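You operate a simulated robot arm through the tools that you are given. There is no shell and no other tool. Be economical: measure what you need, move in short steps, check, and stop when the job is done.

Carry out the task below with a simulated two-armed robot. There is one attempt and no reset: what you move stays moved.

## Task
Put collar 4 in tub 4, collar 5 in tub 5; stand both tubs in the deep red tray.
Fine: hold tub 4 steady with one hand while its collar goes in.

Only the result counts: the job must be done as asked and must still hold three seconds after the hand-in. Knocking over, shifting, dropping, spilling or breaking anything else fails it.

## Robot
Two 7-joint arms with two-finger parallel grippers on one trunk, on a base that drives. Base frame: it is fixed to the floor where the robot stands at the start and does not move with it; the origin is under the middle of the robot, x ahead of it, y to its left, z up. Units: cm, rad, N and s.
The left shoulder is at the start at [7, 16.3, 119.5], the right one opposite. With the tool pointing down near the work surface each hand reaches from about 40 to 88 cm from the robot's upright axis, wherever it stands, measured 20 degrees to its own side. Places, roughly: inside of clear tub 4 [50, 10, 90]; inside of clear tub 5 [50, 40, 90]; inside of the deep red tray [50, 70, 90]. Payload 3.43 kg a hand.
The tool frame of a hand sits at the grasp point between the pads (the TCP): z along the fingers, y along the line on which they close. The tips reach 3.4 cm beyond it. The gripper opens to 12.8 cm. The fingers are 2.4 cm wide and 1.2 cm thick; the gripper's body (4.8 by 13 cm) begins 9.6 cm behind the TCP.
Orientation is told as [roll, pitch, yaw] about the base's x, y, z axes, in that order, counted from this pose: with the fingers straight down and closing along the base's y, the tool's x points along the base's -x, its y along +y and its z along -z.

## Interface
- The arms move only by the tool send_rows. It takes "left_series", "right_series" or both (then of equal length, played together; a hand with none holds still); each is a list of rows, each a list of 7 numbers: the shift along the tool's x, y, z in units of 40 mm (1.0 is 40 mm), then the turn, a rotation vector about the tool's x, y, z in units of 8 degrees (1.0 is 8 degrees), then the opening, from 0 (shut) to 1 (fully open). In form: [[x, y, z, ax, ay, az, fingers], ...]. A call has 1 to 10 rows; each row shifts and turns the commanded pose from where the row before left it, along the tool's axes as they then stand. A call with a number of a shift or a turn outside -1 to 1 is refused whole. A row lasts 0.2 s, in which the tool goes at most 5 cm and 0.15 rad; a call with a longer step from one row to the next is refused whole, and so is a gripper value outside its range. Where a pose cannot be reached the arm comes as near as it can. A force on the tool above 90 N (or 10 N above the force at the start of the call, whichever is more), or a blocked arm, ends the call early, and 0.2 s more pass. The fingers move at their own pace (about 15.3 cm/s each) and stop on an object; they squeeze with about 24 N. The grip force told is the motor's: it shows also when the fingers shut on nothing. Time passes only in rows, and 0.2 s behind the last, so rows that do not move let the fingers close. The reply holds the time, the measured pose of the TCP, the force on the tool along the base axes, the opening and the grip force, in the units named above and with some noise, and new pictures: "pictures" is both (left out), scene, wrist or none (wrist: the cameras of the hands that moved).
- Cameras (640 x 400 px; columns grow to the right, rows downward): "scene" is now at [13.14, 3.81, 142.38]; the picture's right is [0.42, -0.91, 0.00], its down [-0.51, -0.24, -0.83] and it looks along [0.75, 0.35, -0.56] (base axes); focal length 247 px, centre (320, 200). "left" rides on the left gripper at [7.6, 1.1, -16] in its tool frame; the picture's right is [-0.15, 0.99, 0.00], its down [-0.88, -0.13, -0.46] and it looks along [-0.45, -0.07, 0.89] (tool axes); focal length 234 px, centre (320, 200). "right" rides on the right gripper at [7.6, -1.1, -16] in its tool frame; the picture's right is [0.15, 0.99, 0.00], its down [-0.88, 0.13, -0.46] and it looks along [-0.45, 0.07, 0.89] (tool axes); focal length 234 px, centre (320, 200). There is no depth. A picture from a camera that has moved, and an enlarged one, comes with that camera's place and axes in the base frame and with its lens.
- move_column(by): slides the trunk up (or, below 0, down) by that many cm; the arms and the scene camera ride with it, the base frame stays. It gives what a move gives, with no picture.
- drive_base(legs): drives the robot by 1 to 6 legs, each [ahead, left, turn to the left] in cm, cm and rad, along the robot's own axes; the way and the turn of a leg run together, so that a leg with both is an arc; at most 150 cm and 3.142 rad a leg. The arms and the cameras ride along, it lands a little off, and it stops where it bumps. It gives what a move gives, and a new picture of the scene camera.
- head_to(pan, tilt): turns the head with the scene camera to pan (to the left, within 1.501 rad either way) and tilt (down, from -0.506 to 1.204), counted from straight ahead of the robot. It gives what a move gives, and a new picture of the scene camera.
- close_up(camera, box): a new picture of the part [left, top, right, bottom] of that camera's present view, enlarged. No time passes.
- hand_in(): hands the job in; it is judged then, once.

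Work in short steps. Places have to be worked out from the pictures, the camera data and where the tool is seen: move nearer, look again, correct. Check each grasp and each placing, and mend what went wrong. You have 120 turns and 260 pictures in all, those below and enlarged ones among them. Open the grippers and draw the arms clear of the work before you hand the job in, unless the task says otherwise; then end with one line.

The tools are called after "Request:" as name(argument=value, ...) on one line, values as JSON. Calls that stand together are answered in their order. send_rows: Moves the arms, as the interface text tells. Its arguments: {"type":"object","properties":{"left_series":{"type":"array","items":{"type":"array","items":{"type":"number"}}},"right_series":{"type":"array","items":{"type":"array","items":{"type":"number"}}},"pictures":{"type":"string","enum":["both","scene","wrist","none"]}},"required":[]} The other tools are called the same way: move_column (by) slides the trunk up or down; drive_base (legs) drives the base; head_to (pan, tilt) turns the head that bears the scene camera; close_up (camera, box) takes an enlarged picture of a part of a camera's view; hand_in () hands the job in.

At the start:

```text
time: 0.0
left_eef_pos: [33.68, 39.72, 124.69]
left_ee_rot: [-0.001, -0.001, 0.0]
left_ft_force: [-0.4, -0.5, 0.5]
left_opening: 12.78
left_gripper_force: 0.1
right_eef_pos: [35.71, 5.09, 127.63]
right_ee_rot: [0.0, 0.0, -0.001]
right_ft_force: [0.5, -0.4, -0.9]
right_opening: 12.82
right_gripper_force: 0.0
trunk travel left (down, up): [-67.5, 26.5]
robot x, y, heading: [-0.18, -0.02, -0.0]
head pan, tilt: [0.436, 0.597]
```

scene: 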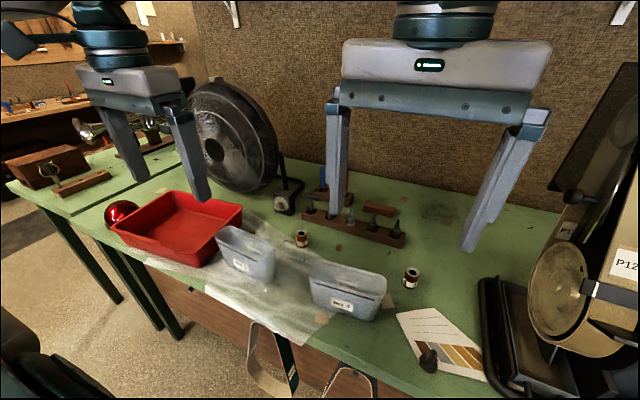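
right: 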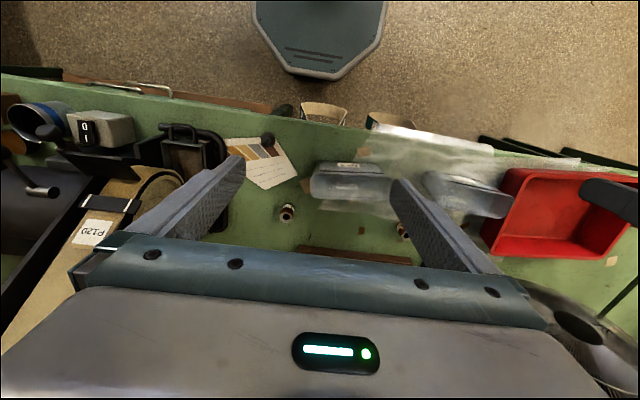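
left: 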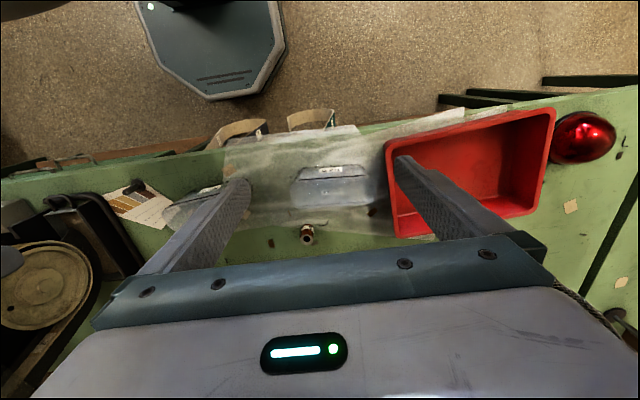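

The scene shows two clear tubs, two small collars and the red tray. I take enlarged views to locate and identify them.

Request:
close_up(camera="scene", box=[190, 200, 430, 350])

Request:
close_up(camera="right", box=[240, 130, 480, 280])

Request:
close_up(camera="left", box=[240, 120, 480, 270])

```text
2.67 times, centred on (310, 275) of scene
camera zoom: at [13.14, 3.81, 142.38], right [0.42, -0.91, 0.0], down [-0.51, -0.24, -0.83], along [0.75, 0.35, -0.56], focal length 659 px, centre (347, 0)
```

zoom: 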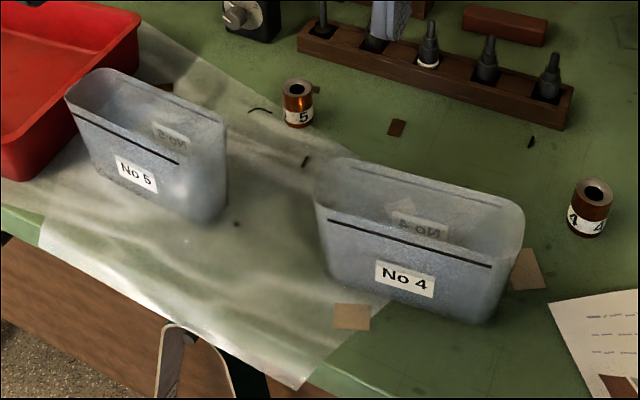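

```text
2.67 times, centred on (360, 205) of right
camera zoom: at [28.19, 4.01, 143.4], right [-0.15, 0.99, 0.0], down [0.88, 0.13, 0.46], along [0.45, 0.07, -0.89], focal length 624 px, centre (213, 187)
```

zoom: 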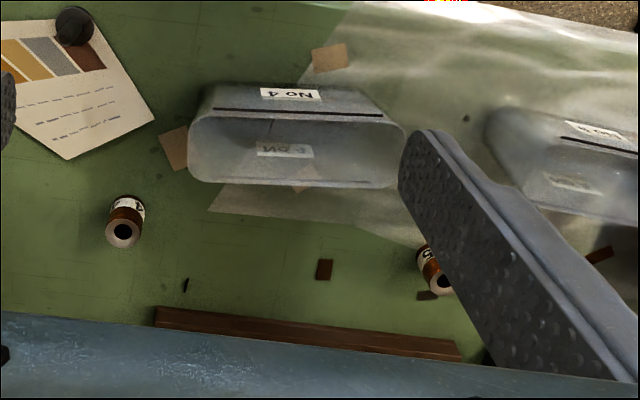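

```text
2.67 times, centred on (360, 195) of left
camera zoom: at [26.11, 40.78, 140.5], right [0.15, 0.99, 0.0], down [0.88, -0.13, 0.46], along [0.45, -0.07, -0.89], focal length 624 px, centre (213, 213)
```

zoom: 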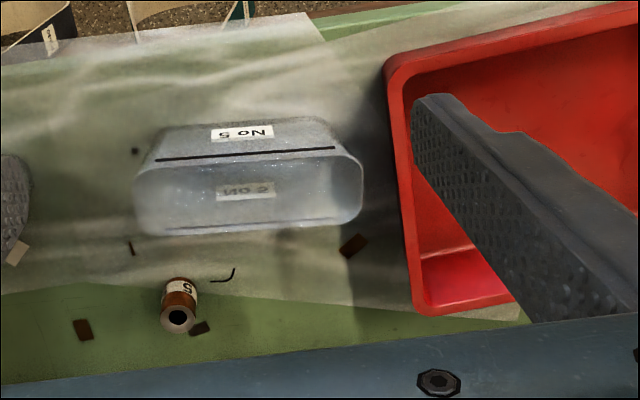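

I estimate collar 4 at about [59, 0], collar 5 at [61, 32], and tub 4 spanning y 5 to 22 at x≈48 with its rim at z≈98. I'll turn the left hand so that it closes along x, and bring the right hand over collar 4 at a safe height.

Request:
send_rows(left_series=[[0, 0, 0, 0, 0, 1, 1], [0, 0, 0, 0, 0, 1, 1], [0, 0, 0, 0, 0, 1, 1], [0, 0, 0, 0, 0, 1, 1], [0, 0, 0, 0, 0, 1, 1], [0, 0, 0, 0, 0, 1, 1], [0, 0, 0, 0, 0, 1, 1], [0, 0, 0, 0, 0, 1, 1], [0, 0, 0, 0, 0, 1, 1], [0, 0, 0, 0, 0, 1, 1]], right_series=[[-0.65, -0.14, 0.4, 0, 0, 0, 1], [-0.65, -0.14, 0.4, 0, 0, 0, 1], [-0.65, -0.14, 0.4, 0, 0, 0, 1], [-0.65, -0.14, 0.4, 0, 0, 0, 1], [-0.65, -0.14, 0.4, 0, 0, 0, 1], [-0.65, -0.14, 0.4, 0, 0, 0, 1], [-0.65, -0.14, 0.4, 0, 0, 0, 1], [-0.65, -0.14, 0.4, 0, 0, 0, 1], [-0.63, -0.1, 0.4, 0, 0, 0, 1], [0, 0, 0, 0, 0, 0, 0.6]], pictures="wrist")

```text
time: 2.2
left_eef_pos: [28.71, 32.81, 122.7]
left_ee_rot: [0.012, -0.014, -1.393]
left_ft_force: [0.2, -0.5, -0.1]
left_opening: 12.81
left_gripper_force: 0.2
left hand out of reach, approached as far as the arm can: row 7, 8, 9, 10
right_eef_pos: [57.46, 1.64, 114.37]
right_ee_rot: [-0.012, -0.02, 0.005]
right_ft_force: [0.5, 0.4, 0.0]
right_opening: 7.67
right_gripper_force: 0.0
trunk travel left (down, up): [-67.5, 26.5]
robot x, y, heading: [-0.14, -0.02, -0.003]
head pan, tilt: [0.436, 0.597]
camera right: at [49.64, 0.72, 130.08], right [-0.15, 0.99, -0.01], down [0.87, 0.14, 0.47], along [0.47, 0.06, -0.88], focal length 234 px, centre (320, 200)
camera left: at [28.08, 40.46, 138.54], right [1.0, 0.03, 0.01], down [0.02, -0.88, 0.47], along [0.03, -0.46, -0.89], focal length 234 px, centre (320, 200)
```

right: 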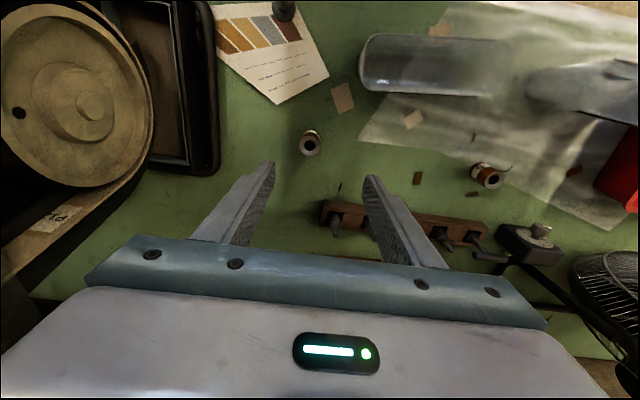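
left: 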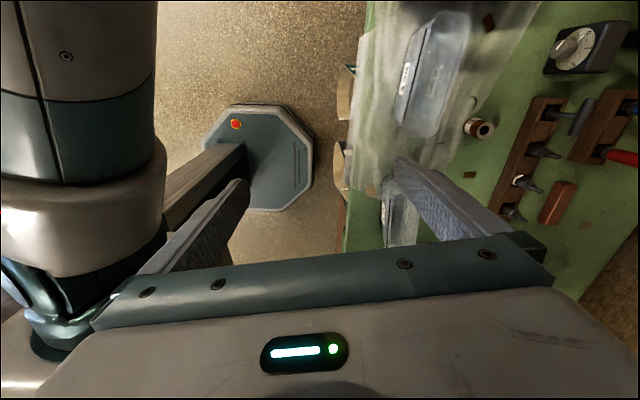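

Collar 4 now reads at about [60.0, 0.0]. I'll lower the right hand over it and move the left hand ahead over tub 4.

Request:
send_rows(left_series=[[0, 0.7, 0, 0, 0, 1, 1], [0, 0.9, 0, 0, 0, 0.25, 1], [0, 0.9, 0, 0, 0, 0, 1], [-0.6, 0.6, 0, 0, 0, 0, 1], [-0.8, 0.3, 0, 0, 0, 0, 1], [-0.8, 0, 0.2, 0, 0, 0, 1], [-0.8, 0, 0.4, 0, 0, 0, 1], [-0.8, 0, 0.4, 0, 0, 0, 1], [0, 0, 0, 0, 0, 0, 1]], right_series=[[-0.3, -0.2, 0.5, 0, 0, 0, 0.6], [-0.2, -0.2, 0.6, 0, 0, 0, 0.6], [0, 0, 0.6, 0, 0, 0, 0.6], [0, 0, 0.6, 0, 0, 0, 0.6], [0, 0, 0.5, 0, 0, 0, 0.6], [0, 0, 0, 0, 0, 0, 0.6], [0, 0, 0, 0, 0, 0, 0.6], [0, 0, 0, 0, 0, 0, 0.6], [0, 0, 0, 0, 0, 0, 0.6]])

```text
time: 4.2
left_eef_pos: [33.07, 12.04, 122.65]
left_ee_rot: [0.031, -0.015, -1.582]
left_ft_force: [0.0, -1.3, -0.4]
left_opening: 12.82
left_gripper_force: 0.1
left hand out of reach, approached as far as the arm can: row 1, 2, 3, 4, 8
right_eef_pos: [58.47, -1.04, 104.88]
right_ee_rot: [-0.01, -0.05, -0.014]
right_ft_force: [-0.7, 0.3, 0.4]
right_opening: 7.71
right_gripper_force: 0.2
trunk travel left (down, up): [-67.5, 26.5]
robot x, y, heading: [-0.27, 0.01, -0.012]
head pan, tilt: [0.436, 0.597]
camera scene: at [9.09, 5.05, 142.72], right [0.41, -0.91, 0.02], down [-0.49, -0.24, -0.84], along [0.77, 0.33, -0.54], focal length 247 px, centre (320, 200)
camera right: at [50.19, -1.97, 120.38], right [-0.13, 0.99, -0.02], down [0.86, 0.12, 0.5], along [0.5, 0.05, -0.87], focal length 234 px, centre (320, 200)
camera left: at [33.82, 19.83, 138.45], right [0.99, -0.16, 0.03], down [-0.15, -0.87, 0.46], along [-0.05, -0.46, -0.89], focal length 234 px, centre (320, 200)
```

scene: 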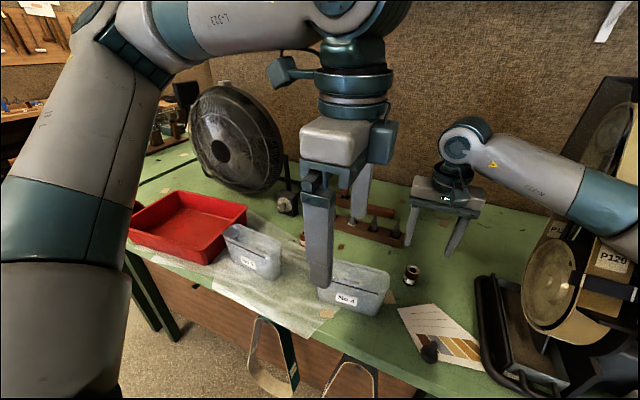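
right: 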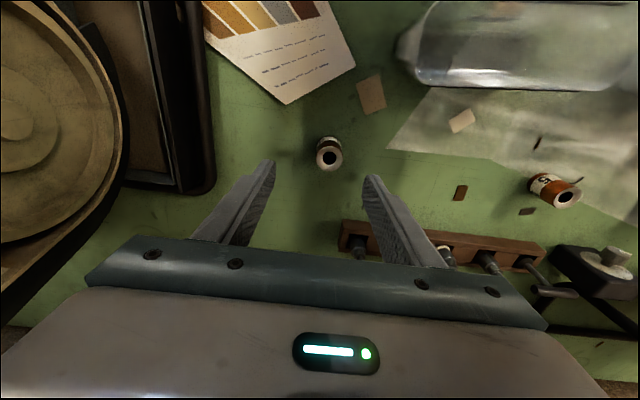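
left: 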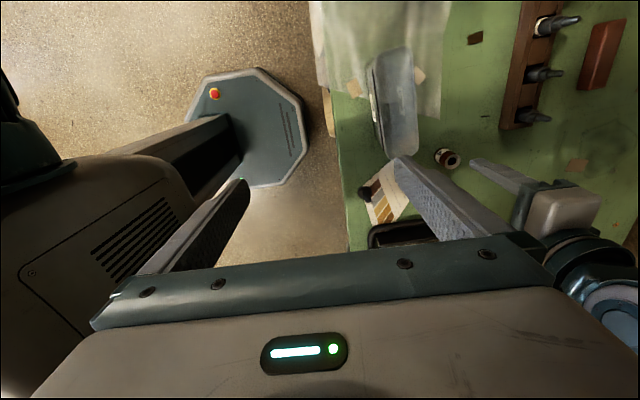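

The left hand is at the near edge of its reach and the trunk seems to lean a little. I'll move the left hand forward over tub 4 and keep the right hand still.

Request:
send_rows(left_series=[[0.3, 0.8, 0, 0, 0, 0, 1], [0.3, 0.8, 0, 0, 0, 0, 1], [0.3, 0.8, 0, 0, 0, 0, 1], [0.3, 0.7, 0, 0, 0, 0, 1], [0, 0, 0, 0, 0, 0, 1], [0, 0, 0, 0, 0, 0, 1]])

```text
time: 5.6
left_eef_pos: [36.22, 13.21, 122.74]
left_ee_rot: [0.031, -0.013, -1.58]
left_ft_force: [0.2, 0.3, 0.8]
left_opening: 12.81
left_gripper_force: 0.1
left hand out of reach, approached as far as the arm can: row 2, 3, 4
right_eef_pos: [58.44, -1.26, 104.89]
right_ee_rot: [-0.009, -0.05, -0.013]
right_ft_force: [1.0, -0.1, 0.6]
right_opening: 7.68
right_gripper_force: 0.1
trunk travel left (down, up): [-67.5, 26.5]
robot x, y, heading: [-0.23, 0.18, -0.012]
head pan, tilt: [0.436, 0.597]
camera scene: at [9.11, 5.02, 142.7], right [0.41, -0.91, 0.02], down [-0.49, -0.24, -0.84], along [0.77, 0.33, -0.54], focal length 247 px, centre (320, 200)
camera left: at [36.82, 20.98, 138.59], right [0.99, -0.16, 0.03], down [-0.15, -0.87, 0.46], along [-0.04, -0.46, -0.89], focal length 234 px, centre (320, 200)
```

scene: 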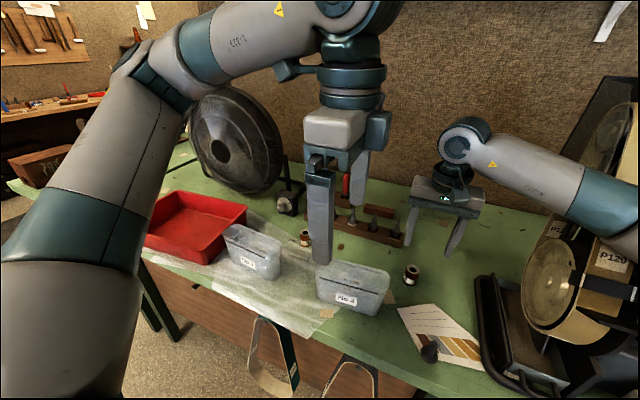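
left: 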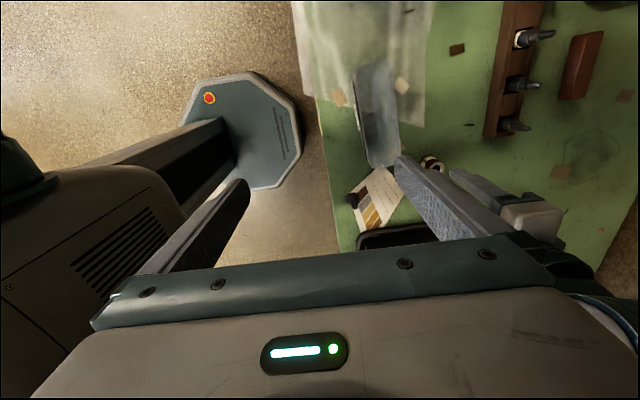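

The arm is stuck in a bad wrist configuration at this yaw. I'll unwind the turn, and meanwhile nudge the right hand to sit exactly over collar 4.

Request:
send_rows(left_series=[[0, 0, 0, 0, 0, -1, 1], [0, 0, 0, 0, 0, -1, 1], [0, 0, 0, 0, 0, -1, 1], [0, 0, 0, 0, 0, -1, 1], [0, 0, 0, 0, 0, -1, 1], [0, 0, 0, 0, 0, -1, 1], [0, 0, 0, 0, 0, -1, 1], [0, 0, 0, 0, 0, -1, 1], [0, 0, 0, 0, 0, -1, 1], [0, 0, 0, 0, 0, -1, 1]])

```text
time: 7.8
left_eef_pos: [36.45, 13.24, 122.72]
left_ee_rot: [-0.006, -0.032, -0.186]
left_ft_force: [0.0, -0.7, -1.0]
left_opening: 12.8
left_gripper_force: 0.0
right_eef_pos: [58.55, -1.21, 104.9]
right_ee_rot: [-0.009, -0.049, -0.014]
right_ft_force: [0.2, -0.7, 0.0]
right_opening: 7.68
right_gripper_force: 0.0
trunk travel left (down, up): [-67.5, 26.5]
robot x, y, heading: [-0.27, -0.0, -0.019]
head pan, tilt: [0.436, 0.597]
camera scene: at [9.16, 5.09, 142.7], right [0.41, -0.91, 0.02], down [-0.49, -0.24, -0.84], along [0.77, 0.33, -0.54], focal length 247 px, centre (320, 200)
camera left: at [28.66, 15.85, 138.4], right [0.33, 0.94, 0.0], down [0.83, -0.29, 0.48], along [0.46, -0.16, -0.88], focal length 234 px, centre (320, 200)
```

scene: 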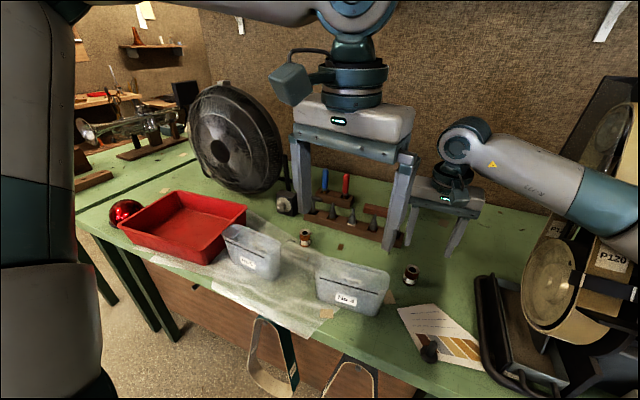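
left: 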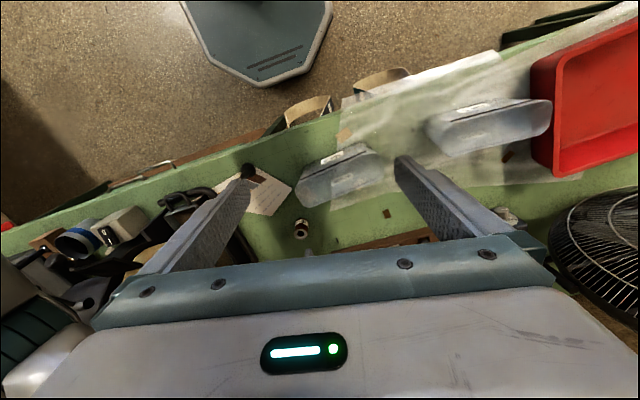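

Unwinding worked. Now I'll move the left hand over tub 4's left end first, and then turn it there.

Request:
send_rows(left_series=[[-0.65, 0.5, 0.2, 0, 0, 0, 1], [-0.65, 0.5, 0.2, 0, 0, 0, 1], [-0.65, 0.5, 0.2, 0, 0, 0, 1], [-0.6, 0.5, 0.2, 0, 0, 0, 1], [0, 0, 0, 0, 0, 1, 1], [0, 0, 0, 0, 0, 1, 1], [0, 0, 0, 0, 0, 1, 1], [0, 0, 0, 0, 0, 1, 1], [0, 0, 0, 0, 0, 1, 1], [0, 0, 0, 0, 0, 1, 1]], pictures="none")

Request:
send_rows(left_series=[[0, 0, 0, 0, 0, 1, 1], [0, 0, 0, 0, 0, 1, 1], [0, 0, 0, 0, 0, 1, 1], [0, 0, 0, 0, 0, 0, 1]])

```text
time: 10.0
left_eef_pos: [47.96, 19.03, 119.85]
left_ee_rot: [0.018, -0.027, -1.029]
left_ft_force: [-1.0, -0.5, 0.5]
left_opening: 12.78
left_gripper_force: 0.0
right_eef_pos: [58.56, -1.18, 104.96]
right_ee_rot: [-0.011, -0.049, -0.013]
right_ft_force: [-0.5, 0.1, -0.5]
right_opening: 7.69
right_gripper_force: 0.1
trunk travel left (down, up): [-67.5, 26.5]
robot x, y, heading: [-0.23, 0.31, -0.014]
head pan, tilt: [0.436, 0.597]
```

```text
time: 11.0
left_eef_pos: [40.31, 14.69, 120.06]
left_ee_rot: [0.03, -0.013, -1.435]
left_ft_force: [-0.4, -0.3, 1.0]
left_opening: 12.79
left_gripper_force: 0.1
left hand out of reach, approached as far as the arm can: row 2, 3
right_eef_pos: [58.54, -1.36, 104.93]
right_ee_rot: [-0.009, -0.053, -0.013]
right_ft_force: [-0.7, 0.4, -0.5]
right_opening: 7.69
right_gripper_force: 0.0
trunk travel left (down, up): [-67.5, 26.5]
robot x, y, heading: [-0.64, -0.15, -0.012]
head pan, tilt: [0.436, 0.597]
camera scene: at [9.11, 5.01, 142.7], right [0.41, -0.91, 0.02], down [-0.49, -0.24, -0.84], along [0.77, 0.33, -0.54], focal length 247 px, centre (320, 200)
camera left: at [39.83, 22.39, 135.75], right [1.0, -0.01, 0.03], down [-0.03, -0.89, 0.46], along [0.02, -0.46, -0.89], focal length 234 px, centre (320, 200)
```

scene: 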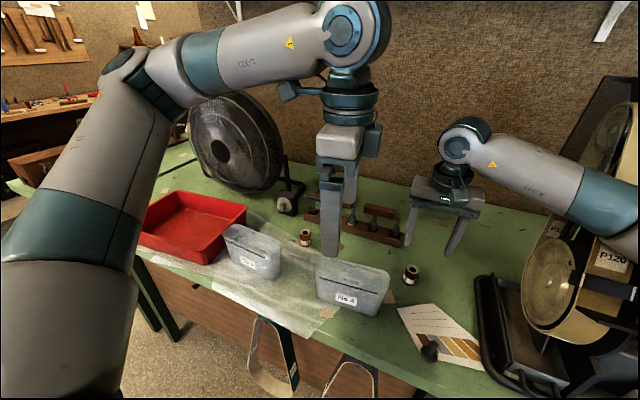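
left: 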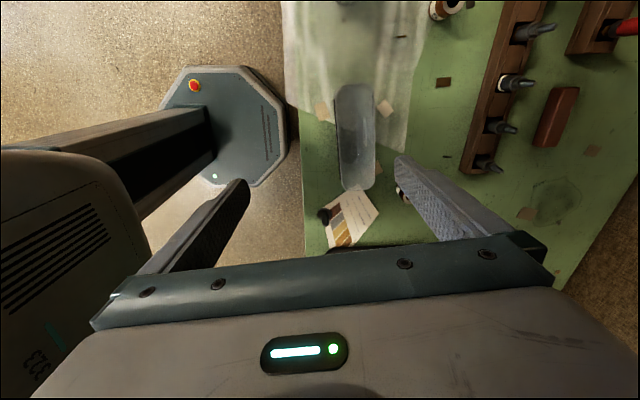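

At this place the left wrist stops at about -72° of yaw. Driving the base about 20 cm to the left should bring tub 4 into a range where -90° works, and it suits the right hand for collar 4 too. I'll raise the right hand first, then drive.

Request:
send_rows(right_series=[[0, 0, -0.8, 0, 0, 0, 0.6], [0, 0, -0.8, 0, 0, 0, 0.6], [0, 0, -0.8, 0, 0, 0, 0.6], [0, 0, -0.8, 0, 0, 0, 0.6]], left_series=[[0, 0, 0, 0, 0, -1, 1], [0, 0, 0, 0, 0, -1, 1], [0, 0, 0, 0, 0, -1, 1], [0, 0, 0, 0, 0, -1, 1]], pictures="none")

Request:
drive_base(legs=[[0, 20, 0]])

```text
time: 12.0
left_eef_pos: [43.05, 14.16, 119.05]
left_ee_rot: [0.006, -0.005, -0.87]
left_ft_force: [0.6, 0.0, -0.8]
left_opening: 12.82
left_gripper_force: 0.1
right_eef_pos: [60.43, -1.08, 115.22]
right_ee_rot: [0.003, -0.004, 0.005]
right_ft_force: [0.1, 0.2, -0.4]
right_opening: 7.67
right_gripper_force: 0.0
trunk travel left (down, up): [-67.5, 26.5]
robot x, y, heading: [0.47, 0.4, 0.005]
head pan, tilt: [0.436, 0.597]
```

```text
time: 13.6
left_eef_pos: [43.61, 33.97, 118.83]
left_ee_rot: [-0.001, 0.001, -0.876]
left_ft_force: [0.1, -0.6, -0.1]
left_opening: 12.8
left_gripper_force: 0.1
right_eef_pos: [61.07, 18.49, 114.84]
right_ee_rot: [0.002, 0.0, -0.001]
right_ft_force: [0.8, 0.1, 0.3]
right_opening: 7.67
right_gripper_force: 0.0
trunk travel left (down, up): [-67.5, 26.5]
robot x, y, heading: [0.22, 19.85, -0.002]
head pan, tilt: [0.436, 0.597]
camera scene: at [13.17, 23.73, 142.38], right [0.42, -0.91, 0.0], down [-0.51, -0.24, -0.83], along [0.75, 0.35, -0.56], focal length 247 px, centre (320, 200)
```

scene: 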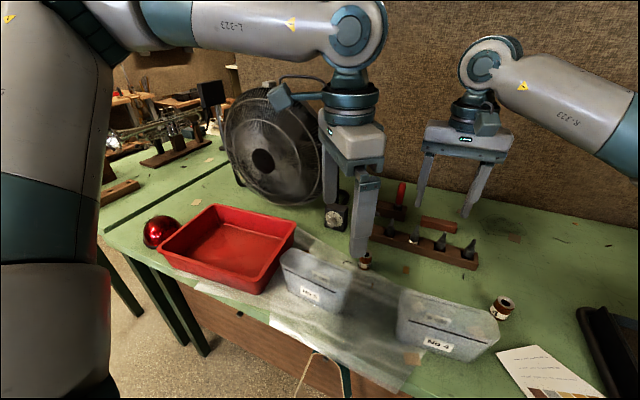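

The lean is gone and the base is at y≈19.9. I take an enlarged scene view to measure the tubs, collar 4 and the tray again.

Request:
close_up(camera="scene", box=[270, 230, 526, 390])

Request:
close_up(camera="scene", box=[130, 190, 386, 350])

```text
2.50 times, centred on (398, 310) of scene
camera zoom: at [13.17, 23.73, 142.38], right [0.42, -0.91, 0.0], down [-0.51, -0.24, -0.83], along [0.75, 0.35, -0.56], focal length 618 px, centre (125, -75)
```

zoom: 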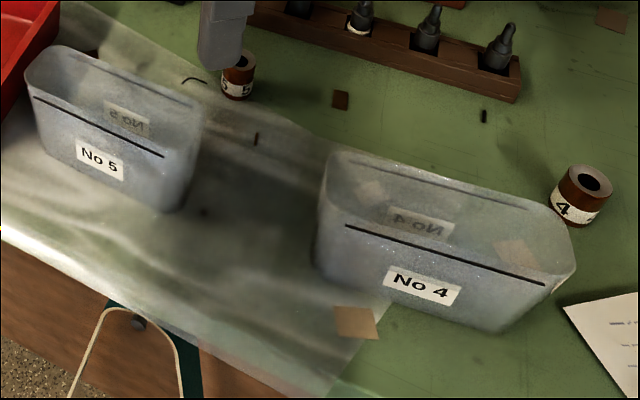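

```text
2.50 times, centred on (258, 270) of scene
camera zoom: at [13.17, 23.73, 142.38], right [0.42, -0.91, 0.0], down [-0.51, -0.24, -0.83], along [0.75, 0.35, -0.56], focal length 618 px, centre (475, 25)
```

zoom: 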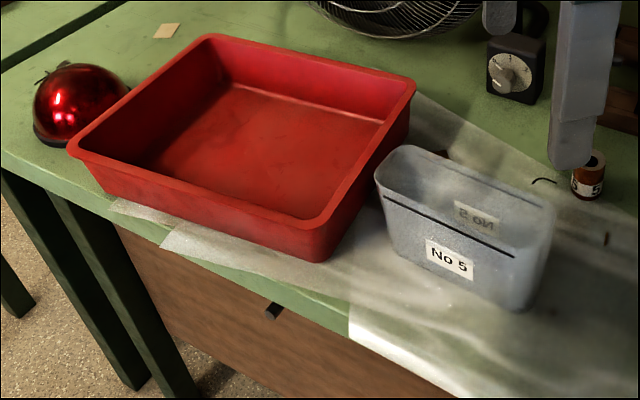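

From this view tub 4's rim spans x 45 to 49.5 and y 4 to 22, lined up with y. Collar 4 is at [60.2, -0.2]. Now the left hand goes over tub 4's left end, turning to -90°, while the right hand goes over collar 4.

Request:
send_rows(left_series=[[-0.89, -0.45, 0.2, 0, 0, 0, 1], [-0.89, -0.45, 0.2, 0, 0, 0, 1], [-0.89, -0.45, 0.2, 0, 0, 0, 1], [-0.89, -0.45, 0.2, 0, 0, 0, 1], [0, 0, 0, 0, 0, 1, 1], [0, 0, 0, 0, 0, 1, 1], [0, 0, 0, 0, 0, 1, 1], [0, 0, 0, 0, 0, 1, 1], [0, 0, 0, 0, 0, 1, 1], [0, 0, 0, 0, 0, 0, 1]], right_series=[[0.04, -0.78, 0.45, 0, 0, 0, 0.6], [0.04, -0.78, 0.45, 0, 0, 0, 0.6], [0.04, -0.78, 0.45, 0, 0, 0, 0.6], [0.04, -0.78, 0.45, 0, 0, 0, 0.6], [0.04, -0.78, 0.45, 0, 0, 0, 0.6], [0.03, -0.78, 0.45, 0, 0, 0, 0.6], [0, 0, 0, 0, 0, 0, 0.6], [0, 0, 0, 0, 0, 0, 0.6], [0, 0, 0, 0, 0, 0, 0.6], [0, 0, 0, 0, 0, 0, 0.6]])

```text
time: 15.8
left_eef_pos: [40.03, 31.87, 117.84]
left_ee_rot: [0.007, -0.004, -1.566]
left_ft_force: [-0.2, -0.4, -0.6]
left_opening: 12.8
left_gripper_force: 0.0
left hand out of reach, approached as far as the arm can: row 1, 2, 3, 4, 9
right_eef_pos: [60.13, 0.17, 104.31]
right_ee_rot: [-0.001, -0.001, -0.001]
right_ft_force: [0.0, 0.8, -0.2]
right_opening: 7.69
right_gripper_force: 0.0
trunk travel left (down, up): [-67.5, 26.5]
robot x, y, heading: [0.3, 19.94, -0.0]
head pan, tilt: [0.436, 0.597]
camera scene: at [13.27, 24.2, 142.4], right [0.42, -0.91, 0.0], down [-0.51, -0.24, -0.83], along [0.75, 0.35, -0.56], focal length 247 px, centre (320, 200)
camera right: at [52.58, -0.86, 120.04], right [-0.15, 0.99, 0.0], down [0.88, 0.13, 0.46], along [0.45, 0.06, -0.89], focal length 234 px, centre (320, 200)
camera left: at [41.01, 39.54, 133.75], right [0.99, -0.14, 0.01], down [-0.13, -0.88, 0.46], along [-0.06, -0.45, -0.89], focal length 234 px, centre (320, 200)
```

scene: 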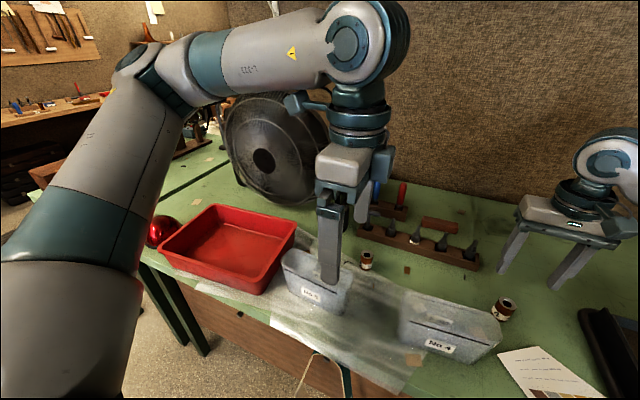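
right: 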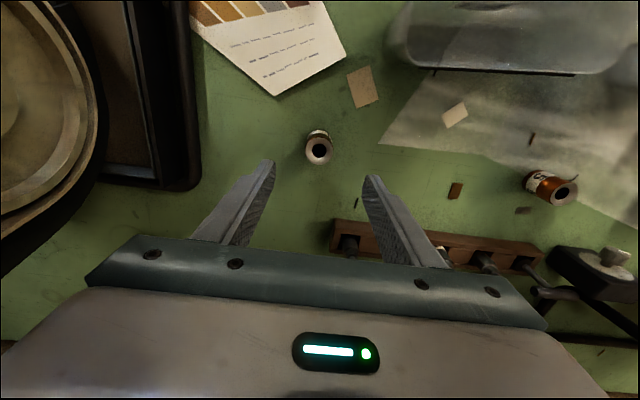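
left: 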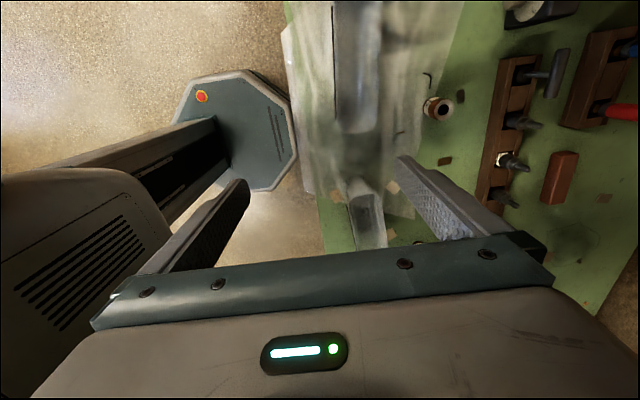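

The left hand can't keep -90° out there, so I'll hold tub 4 by its left end wall with yaw 0 instead, which needs no turn. The right hand is centred over collar 4 at [59.9, -0.1], so I lower it and close while the left hand unwinds.

Request:
send_rows(left_series=[[0, 0, -0.3, 0, 0, -1, 1], [0, 0, 0, 0, 0, -1, 1], [0, 0, 0, 0, 0, -1, 1], [0, 0, 0, 0, 0, -1, 1], [0, 0, 0, 0, 0, -1, 1], [0, 0, 0, 0, 0, -1, 1], [0, 0, 0, 0, 0, -1, 1], [0, 0, 0, 0, 0, -1, 1], [0, 0, 0, 0, 0, -1, 1], [0, 0, 0, 0, 0, -1, 1]], right_series=[[0, -0.06, 0.75, 0, 0, 0, 0.6], [0.04, 0, 0.75, 0, 0, 0, 0.6], [0, 0, 0.75, 0, 0, 0, 0.6], [0, 0, 0.7, 0, 0, 0, 0.6], [0, 0, 0, 0, 0, 0, 0.6], [0, 0, 0, 0, 0, 0, 0], [0, 0, 0, 0, 0, 0, 0], [0, 0, 0, 0, 0, 0, 0], [0, 0, 0, 0, 0, 0, 0], [0, 0, 0, 0, 0, 0, 0]])

```text
time: 16.9
left_eef_pos: [40.11, 33.19, 119.17]
left_ee_rot: [-0.002, -0.012, -0.937]
left_ft_force: [-0.1, -0.5, -0.1]
left_opening: 12.82
left_gripper_force: 0.1
right_eef_pos: [64.35, 1.63, 101.64]
right_ee_rot: [-0.009, -0.167, 0.028]
right_ft_force: [0.0, -0.1, 0.1]
right_opening: 7.68
right_gripper_force: 0.0
trunk travel left (down, up): [-67.5, 26.5]
robot x, y, heading: [0.89, 19.09, 0.017]
head pan, tilt: [0.436, 0.597]
stopped in row 5 (right hand): the arm was blocked; the commanded pose is now the measured one
camera scene: at [13.22, 24.89, 142.4], right [0.44, -0.9, 0.01], down [-0.5, -0.26, -0.83], along [0.74, 0.36, -0.56], focal length 247 px, centre (320, 200)
camera right: at [54.31, 0.3, 115.98], right [-0.17, 0.98, -0.03], down [0.79, 0.16, 0.59], along [0.59, 0.08, -0.8], focal length 234 px, centre (320, 200)
camera left: at [36.3, 40.07, 134.95], right [0.89, 0.47, 0.0], down [0.41, -0.78, 0.47], along [0.22, -0.41, -0.88], focal length 234 px, centre (320, 200)
```

scene: 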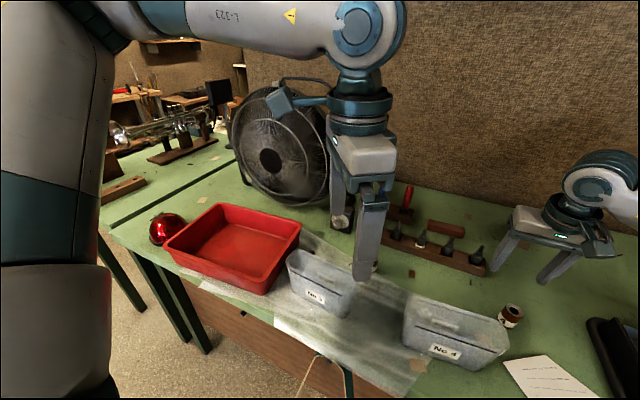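
right: 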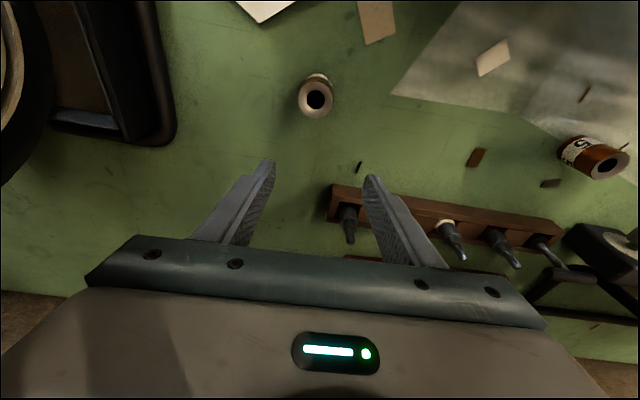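
left: 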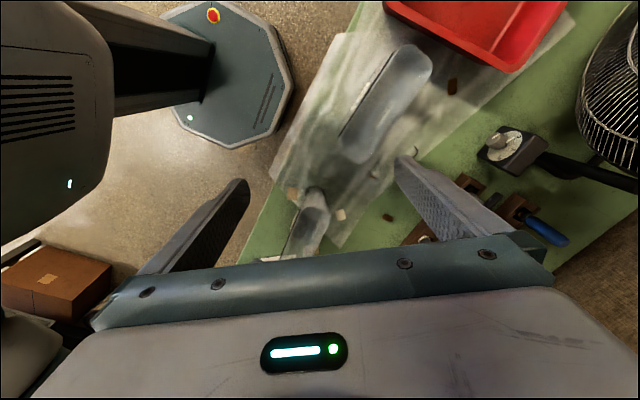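

The right arm was blocked in the air and tilted, so its elbow is probably pressing on the sander at the right. I'll lift it straight away, move it left and look there.

Request:
send_rows(right_series=[[0, 0.2, -0.6, 0, 0, 0, 0.6], [0, 0.3, -0.6, 0, 0, 0, 0.6], [0, 0.3, -0.6, 0, 0, 0, 0.6], [0, 0.3, -0.6, 0, 0, 0, 0.6], [0, 0.3, -0.3, 0, 0, 0, 0.6]], pictures="none")

Request:
head_to(pan=-0.5, tilt=0.6)

```text
time: 18.1
left_eef_pos: [40.73, 31.98, 118.96]
left_ee_rot: [0.0, -0.001, -0.941]
left_ft_force: [-0.3, -0.3, 0.4]
left_opening: 12.8
left_gripper_force: 0.1
right_eef_pos: [62.82, 5.84, 110.79]
right_ee_rot: [0.0, -0.144, 0.022]
right_ft_force: [0.2, -0.1, -0.8]
right_opening: 7.71
right_gripper_force: 0.1
trunk travel left (down, up): [-67.5, 26.5]
robot x, y, heading: [0.93, 19.46, 0.022]
head pan, tilt: [0.436, 0.597]
```

```text
time: 19.3
left_eef_pos: [40.67, 31.75, 119.06]
left_ee_rot: [0.001, 0.001, -0.943]
left_ft_force: [0.1, -0.6, 0.3]
left_opening: 12.8
left_gripper_force: 0.1
right_eef_pos: [62.8, 5.75, 110.96]
right_ee_rot: [0.001, -0.143, 0.021]
right_ft_force: [-0.5, -0.3, -0.3]
right_opening: 7.66
right_gripper_force: 0.1
trunk travel left (down, up): [-67.5, 26.5]
robot x, y, heading: [0.6, 19.71, 0.026]
head pan, tilt: [-0.499, 0.6]
camera scene: at [13.84, 15.47, 142.35], right [-0.46, -0.89, 0.0], down [-0.5, 0.26, -0.82], along [0.73, -0.38, -0.57], focal length 247 px, centre (320, 200)
```

scene: 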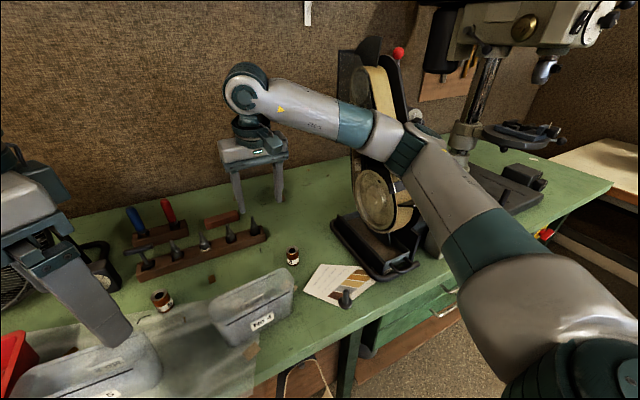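

The right elbow sits over the sander and drill area. I'll raise the trunk 12 cm to lift the elbows and drive further left so that the elbow clears it.

Request:
move_column(by=12)

Request:
drive_base(legs=[[0, 14, -0.02]])

```text
time: 20.8
left_eef_pos: [40.71, 31.94, 131.06]
left_ee_rot: [0.002, -0.001, -0.942]
left_ft_force: [0.3, 0.6, 0.3]
left_opening: 12.79
left_gripper_force: 0.1
right_eef_pos: [62.84, 5.7, 122.77]
right_ee_rot: [0.003, -0.145, 0.022]
right_ft_force: [0.3, 0.3, 0.2]
right_opening: 7.68
right_gripper_force: 0.1
trunk travel left (down, up): [-79.5, 14.5]
robot x, y, heading: [1.04, 19.12, 0.029]
head pan, tilt: [-0.499, 0.6]
```

```text
time: 22.2
left_eef_pos: [40.76, 44.66, 131.15]
left_ee_rot: [0.003, 0.001, -0.963]
left_ft_force: [-0.3, -1.0, 0.1]
left_opening: 12.82
left_gripper_force: 0.0
right_eef_pos: [62.32, 18.05, 122.73]
right_ee_rot: [0.003, -0.144, 0.001]
right_ft_force: [0.4, -0.2, -0.1]
right_opening: 7.67
right_gripper_force: 0.0
trunk travel left (down, up): [-79.5, 14.5]
robot x, y, heading: [0.52, 33.41, -0.003]
head pan, tilt: [-0.499, 0.6]
camera scene: at [13.62, 28.75, 154.34], right [-0.48, -0.88, 0.0], down [-0.5, 0.27, -0.82], along [0.72, -0.4, -0.57], focal length 247 px, centre (320, 200)
```

scene: 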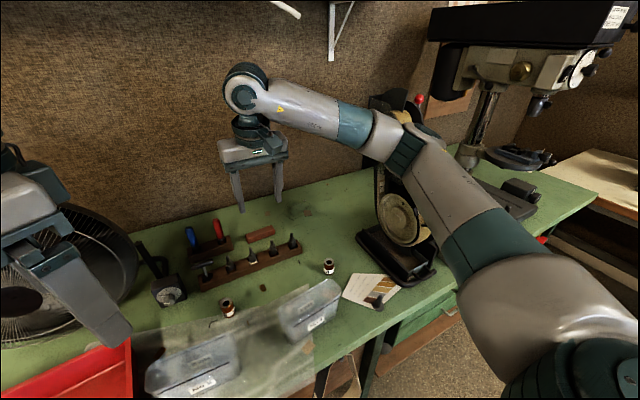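

Now the right hand goes over collar 4 again, levelled, while the left unwinds to yaw 0.

Request:
send_rows(left_series=[[0, 0, 0, 0, 0, -1, 1], [0, 0, 0, 0, 0, -1, 1], [0, 0, 0, 0, 0, -1, 1], [0, 0, 0, 0, 0, -1, 1], [0, 0, 0, 0, 0, -1, 1], [0, 0, 0, 0, 0, -1, 1], [0, 0, 0, 0, 0, -0.9, 1]], right_series=[[0, 0, 0, 0, 1, 0, 0.6], [0.09, -0.75, 0.65, 0, 0, 0, 0.6], [0.09, -0.75, 0.65, 0, 0, 0, 0.6], [0.09, -0.75, 0.65, 0, 0, 0, 0.6], [0.09, -0.75, 0.65, 0, 0, 0, 0.6], [0.09, -0.75, 0.65, 0, 0, 0, 0.6], [0.09, -0.75, 0.65, 0, 0, 0, 0.6]])

```text
time: 23.8
left_eef_pos: [40.68, 44.57, 131.18]
left_ee_rot: [0.002, -0.001, 0.002]
left_ft_force: [-0.1, -0.1, -0.7]
left_opening: 12.8
left_gripper_force: 0.2
right_eef_pos: [60.35, 0.35, 107.38]
right_ee_rot: [0.002, -0.005, 0.001]
right_ft_force: [0.2, 0.2, -0.5]
right_opening: 7.7
right_gripper_force: 0.0
trunk travel left (down, up): [-79.5, 14.5]
robot x, y, heading: [0.93, 33.34, -0.0]
head pan, tilt: [-0.499, 0.6]
camera scene: at [13.61, 28.83, 154.35], right [-0.48, -0.88, 0.0], down [-0.5, 0.27, -0.82], along [0.72, -0.4, -0.57], focal length 247 px, centre (320, 200)
camera right: at [52.74, -0.8, 123.09], right [-0.15, 0.99, 0.0], down [0.88, 0.13, 0.46], along [0.45, 0.07, -0.89], focal length 234 px, centre (320, 200)
camera left: at [33.06, 45.7, 146.99], right [0.14, 0.99, 0.0], down [0.88, -0.13, 0.46], along [0.45, -0.06, -0.89], focal length 234 px, centre (320, 200)
```

scene: 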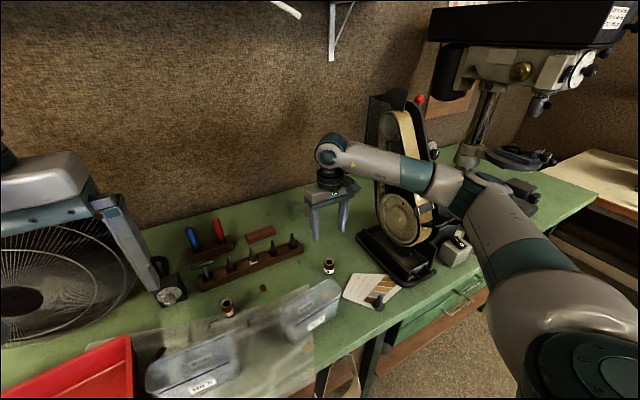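
right: 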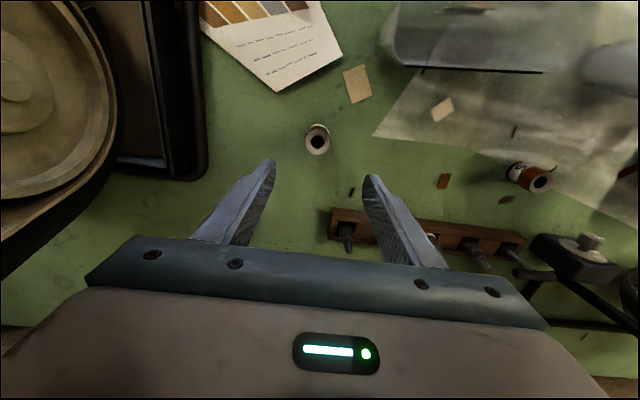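
left: 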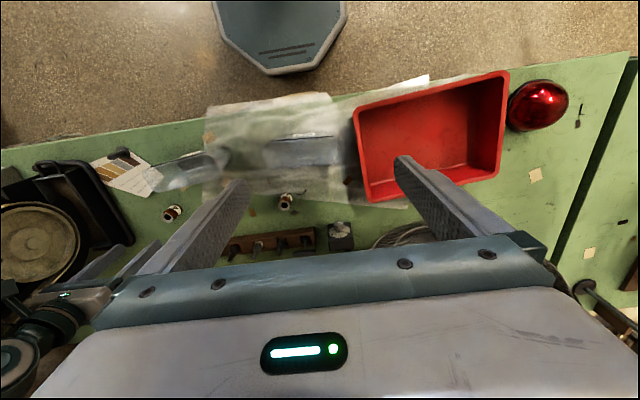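

The elbow is well clear of the sander now. Collar 4 reads at [59.7, 0.1], so I shift 0.6 cm nearer, lower to z≈92.3 and check before closing.

Request:
send_rows(right_series=[[0.14, -0.05, 0.7, 0, 0, 0, 0.6], [0, 0, 0.8, 0, 0, 0, 0.6], [0, 0, 0.8, 0, 0, 0, 0.6], [0, 0, 0.7, 0, 0, 0, 0.6], [0, 0, 0.7, 0, 0, 0, 0.6], [0, 0, 0, 0, 0, 0, 0.6]], pictures="both")

```text
time: 25.2
left_eef_pos: [40.72, 44.77, 131.14]
left_ee_rot: [0.001, 0.002, -0.001]
left_ft_force: [0.3, 0.2, 0.1]
left_opening: 12.79
left_gripper_force: 0.1
right_eef_pos: [59.64, 0.1, 92.4]
right_ee_rot: [0.001, -0.006, -0.001]
right_ft_force: [-0.3, -0.6, 0.3]
right_opening: 7.68
right_gripper_force: 0.0
trunk travel left (down, up): [-79.5, 14.5]
robot x, y, heading: [0.68, 33.15, -0.002]
head pan, tilt: [-0.499, 0.6]
camera scene: at [13.6, 29.0, 154.35], right [-0.48, -0.88, 0.0], down [-0.5, 0.27, -0.83], along [0.72, -0.4, -0.56], focal length 247 px, centre (320, 200)
camera right: at [52.16, -0.98, 108.23], right [-0.15, 0.99, 0.0], down [0.88, 0.13, 0.46], along [0.45, 0.07, -0.89], focal length 234 px, centre (320, 200)
```

scene: 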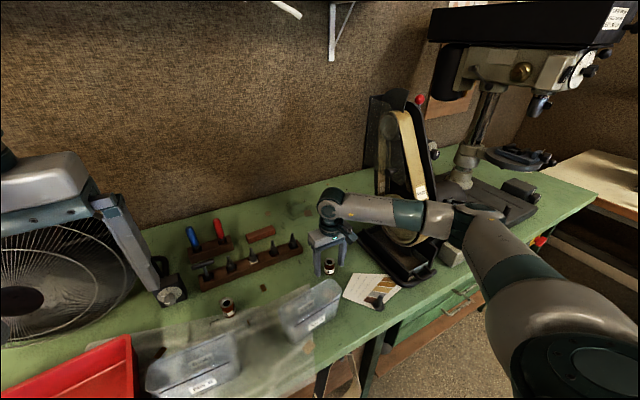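
right: 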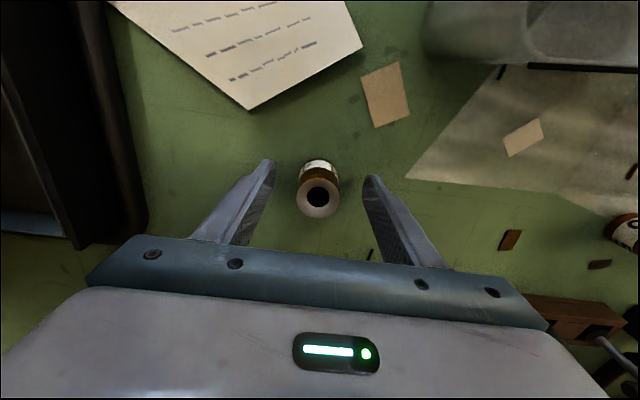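

The collar lies between the pads, so I close the right hand.

Request:
send_rows(right_series=[[0, 0, 0, 0, 0, 0, 0], [0, 0, 0, 0, 0, 0, 0], [0, 0, 0, 0, 0, 0, 0], [0, 0, 0, 0, 0, 0, 0]], pictures="wrist")

Request:
send_rows(right_series=[[0, 0, -0.5, 0, 0, 0, 0], [0, 0, -0.9, 0, 0, 0, 0], [0, 0, -0.9, 0, 0, 0, 0], [0, 0, -0.9, 0, 0, 0, 0], [0, 0, -0.5, 0, 0, 0, 0]], pictures="wrist")

Request:
head_to(pan=0.2, tilt=0.75)

```text
time: 26.2
left_eef_pos: [40.68, 44.74, 131.17]
left_ee_rot: [0.0, 0.0, 0.0]
left_ft_force: [-1.1, 0.9, -0.3]
left_opening: 12.81
left_gripper_force: 0.0
right_eef_pos: [59.85, 0.21, 92.42]
right_ee_rot: [0.001, -0.005, 0.002]
right_ft_force: [0.1, -0.3, 0.6]
right_opening: 3.33
right_gripper_force: 24.2
trunk travel left (down, up): [-79.5, 14.5]
robot x, y, heading: [0.99, 33.1, 0.002]
head pan, tilt: [-0.499, 0.6]
camera right: at [52.16, -0.99, 108.25], right [-0.15, 0.99, 0.0], down [0.88, 0.13, 0.46], along [0.45, 0.07, -0.89], focal length 234 px, centre (320, 200)
```

right: 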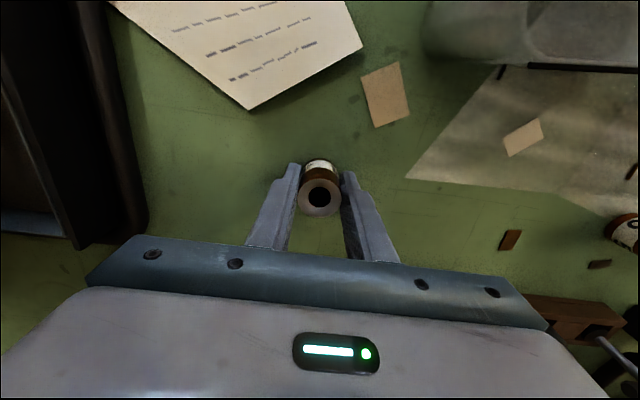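

```text
time: 27.4
left_eef_pos: [40.72, 44.89, 131.05]
left_ee_rot: [0.001, -0.001, 0.0]
left_ft_force: [0.2, 0.4, 0.2]
left_opening: 12.8
left_gripper_force: 0.0
right_eef_pos: [59.68, -0.04, 107.2]
right_ee_rot: [0.0, -0.004, 0.0]
right_ft_force: [-0.1, -0.4, -0.9]
right_opening: 3.31
right_gripper_force: 23.8
trunk travel left (down, up): [-79.5, 14.5]
robot x, y, heading: [0.78, 32.99, -0.007]
head pan, tilt: [-0.499, 0.6]
camera right: at [52.05, -1.01, 122.94], right [-0.15, 0.99, 0.0], down [0.88, 0.13, 0.46], along [0.45, 0.07, -0.89], focal length 234 px, centre (320, 200)
```

right: 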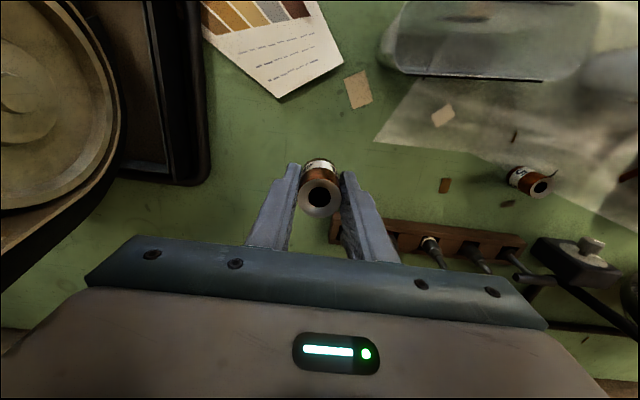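

```text
time: 28.4
left_eef_pos: [40.7, 44.83, 130.98]
left_ee_rot: [0.001, 0.001, -0.001]
left_ft_force: [-0.1, 0.6, 0.3]
left_opening: 12.8
left_gripper_force: 0.1
right_eef_pos: [59.67, 0.03, 107.15]
right_ee_rot: [0.002, -0.005, 0.003]
right_ft_force: [0.9, -0.1, -1.9]
right_opening: 3.34
right_gripper_force: 24.2
trunk travel left (down, up): [-79.5, 14.5]
robot x, y, heading: [0.86, 33.28, -0.002]
head pan, tilt: [0.201, 0.75]
camera scene: at [14.0, 34.84, 153.06], right [0.2, -0.98, 0.0], down [-0.67, -0.13, -0.73], along [0.72, 0.14, -0.68], focal length 247 px, centre (320, 200)
```

scene: 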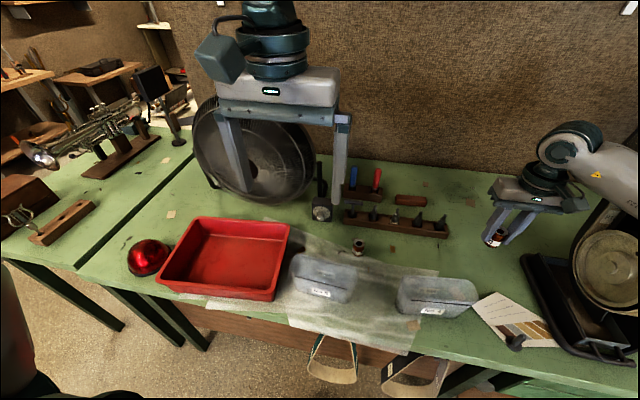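

Collar 4 is gripped (3.3 cm wide) and lifted. Now I bring the left hand at yaw 0 toward the left end of tub 4, at [47.2, 25, 112].

Request:
send_rows(left_series=[[-0.27, -0.8, 0.7, 0, 0, 0, 0.5], [-0.27, -0.8, 0.7, 0, 0, 0, 0.5], [-0.27, -0.8, 0.7, 0, 0, 0, 0.5], [-0.27, -0.8, 0.7, 0, 0, 0, 0.5], [-0.27, -0.8, 0.7, 0, 0, 0, 0.5], [-0.27, -0.8, 0.7, 0, 0, 0, 0.5], [0, 0, 0, 0, 0, 0, 0.5]])

```text
time: 30.0
left_eef_pos: [42.32, 44.1, 127.55]
left_ee_rot: [-0.003, -0.002, 0.002]
left_ft_force: [-0.1, 0.2, -0.3]
left_opening: 6.41
left_gripper_force: 0.1
left hand out of reach, approached as far as the arm can: row 1, 2, 3, 4, 5, 6
right_eef_pos: [59.71, 0.09, 107.12]
right_ee_rot: [0.001, -0.003, 0.002]
right_ft_force: [-0.4, -0.4, -2.0]
right_opening: 3.33
right_gripper_force: 24.1
trunk travel left (down, up): [-79.5, 14.5]
robot x, y, heading: [0.62, 33.22, 0.001]
head pan, tilt: [0.201, 0.75]
camera scene: at [14.04, 34.85, 153.06], right [0.2, -0.98, 0.0], down [-0.67, -0.14, -0.73], along [0.72, 0.15, -0.68], focal length 247 px, centre (320, 200)
camera left: at [34.66, 45.16, 143.46], right [0.14, 0.99, 0.0], down [0.88, -0.13, 0.46], along [0.45, -0.07, -0.89], focal length 234 px, centre (320, 200)
```

scene: 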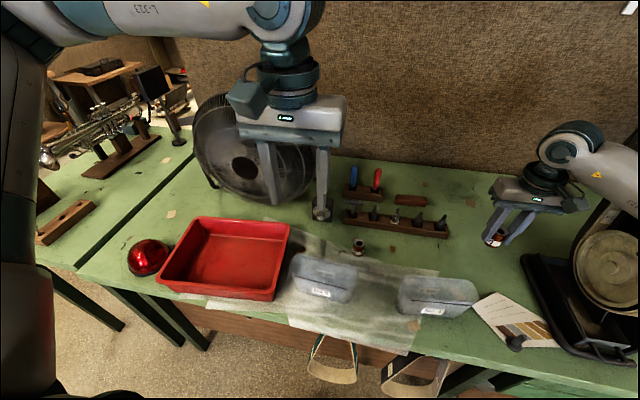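
left: 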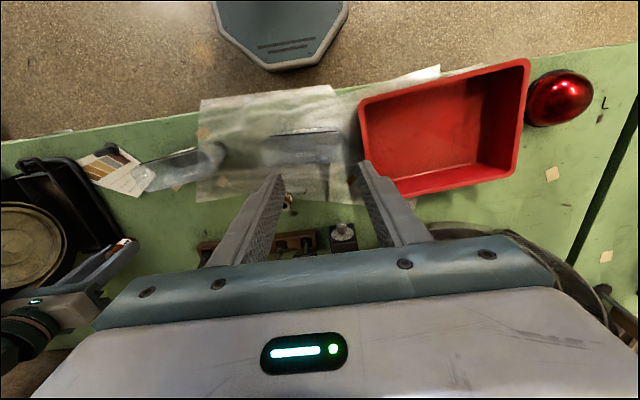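

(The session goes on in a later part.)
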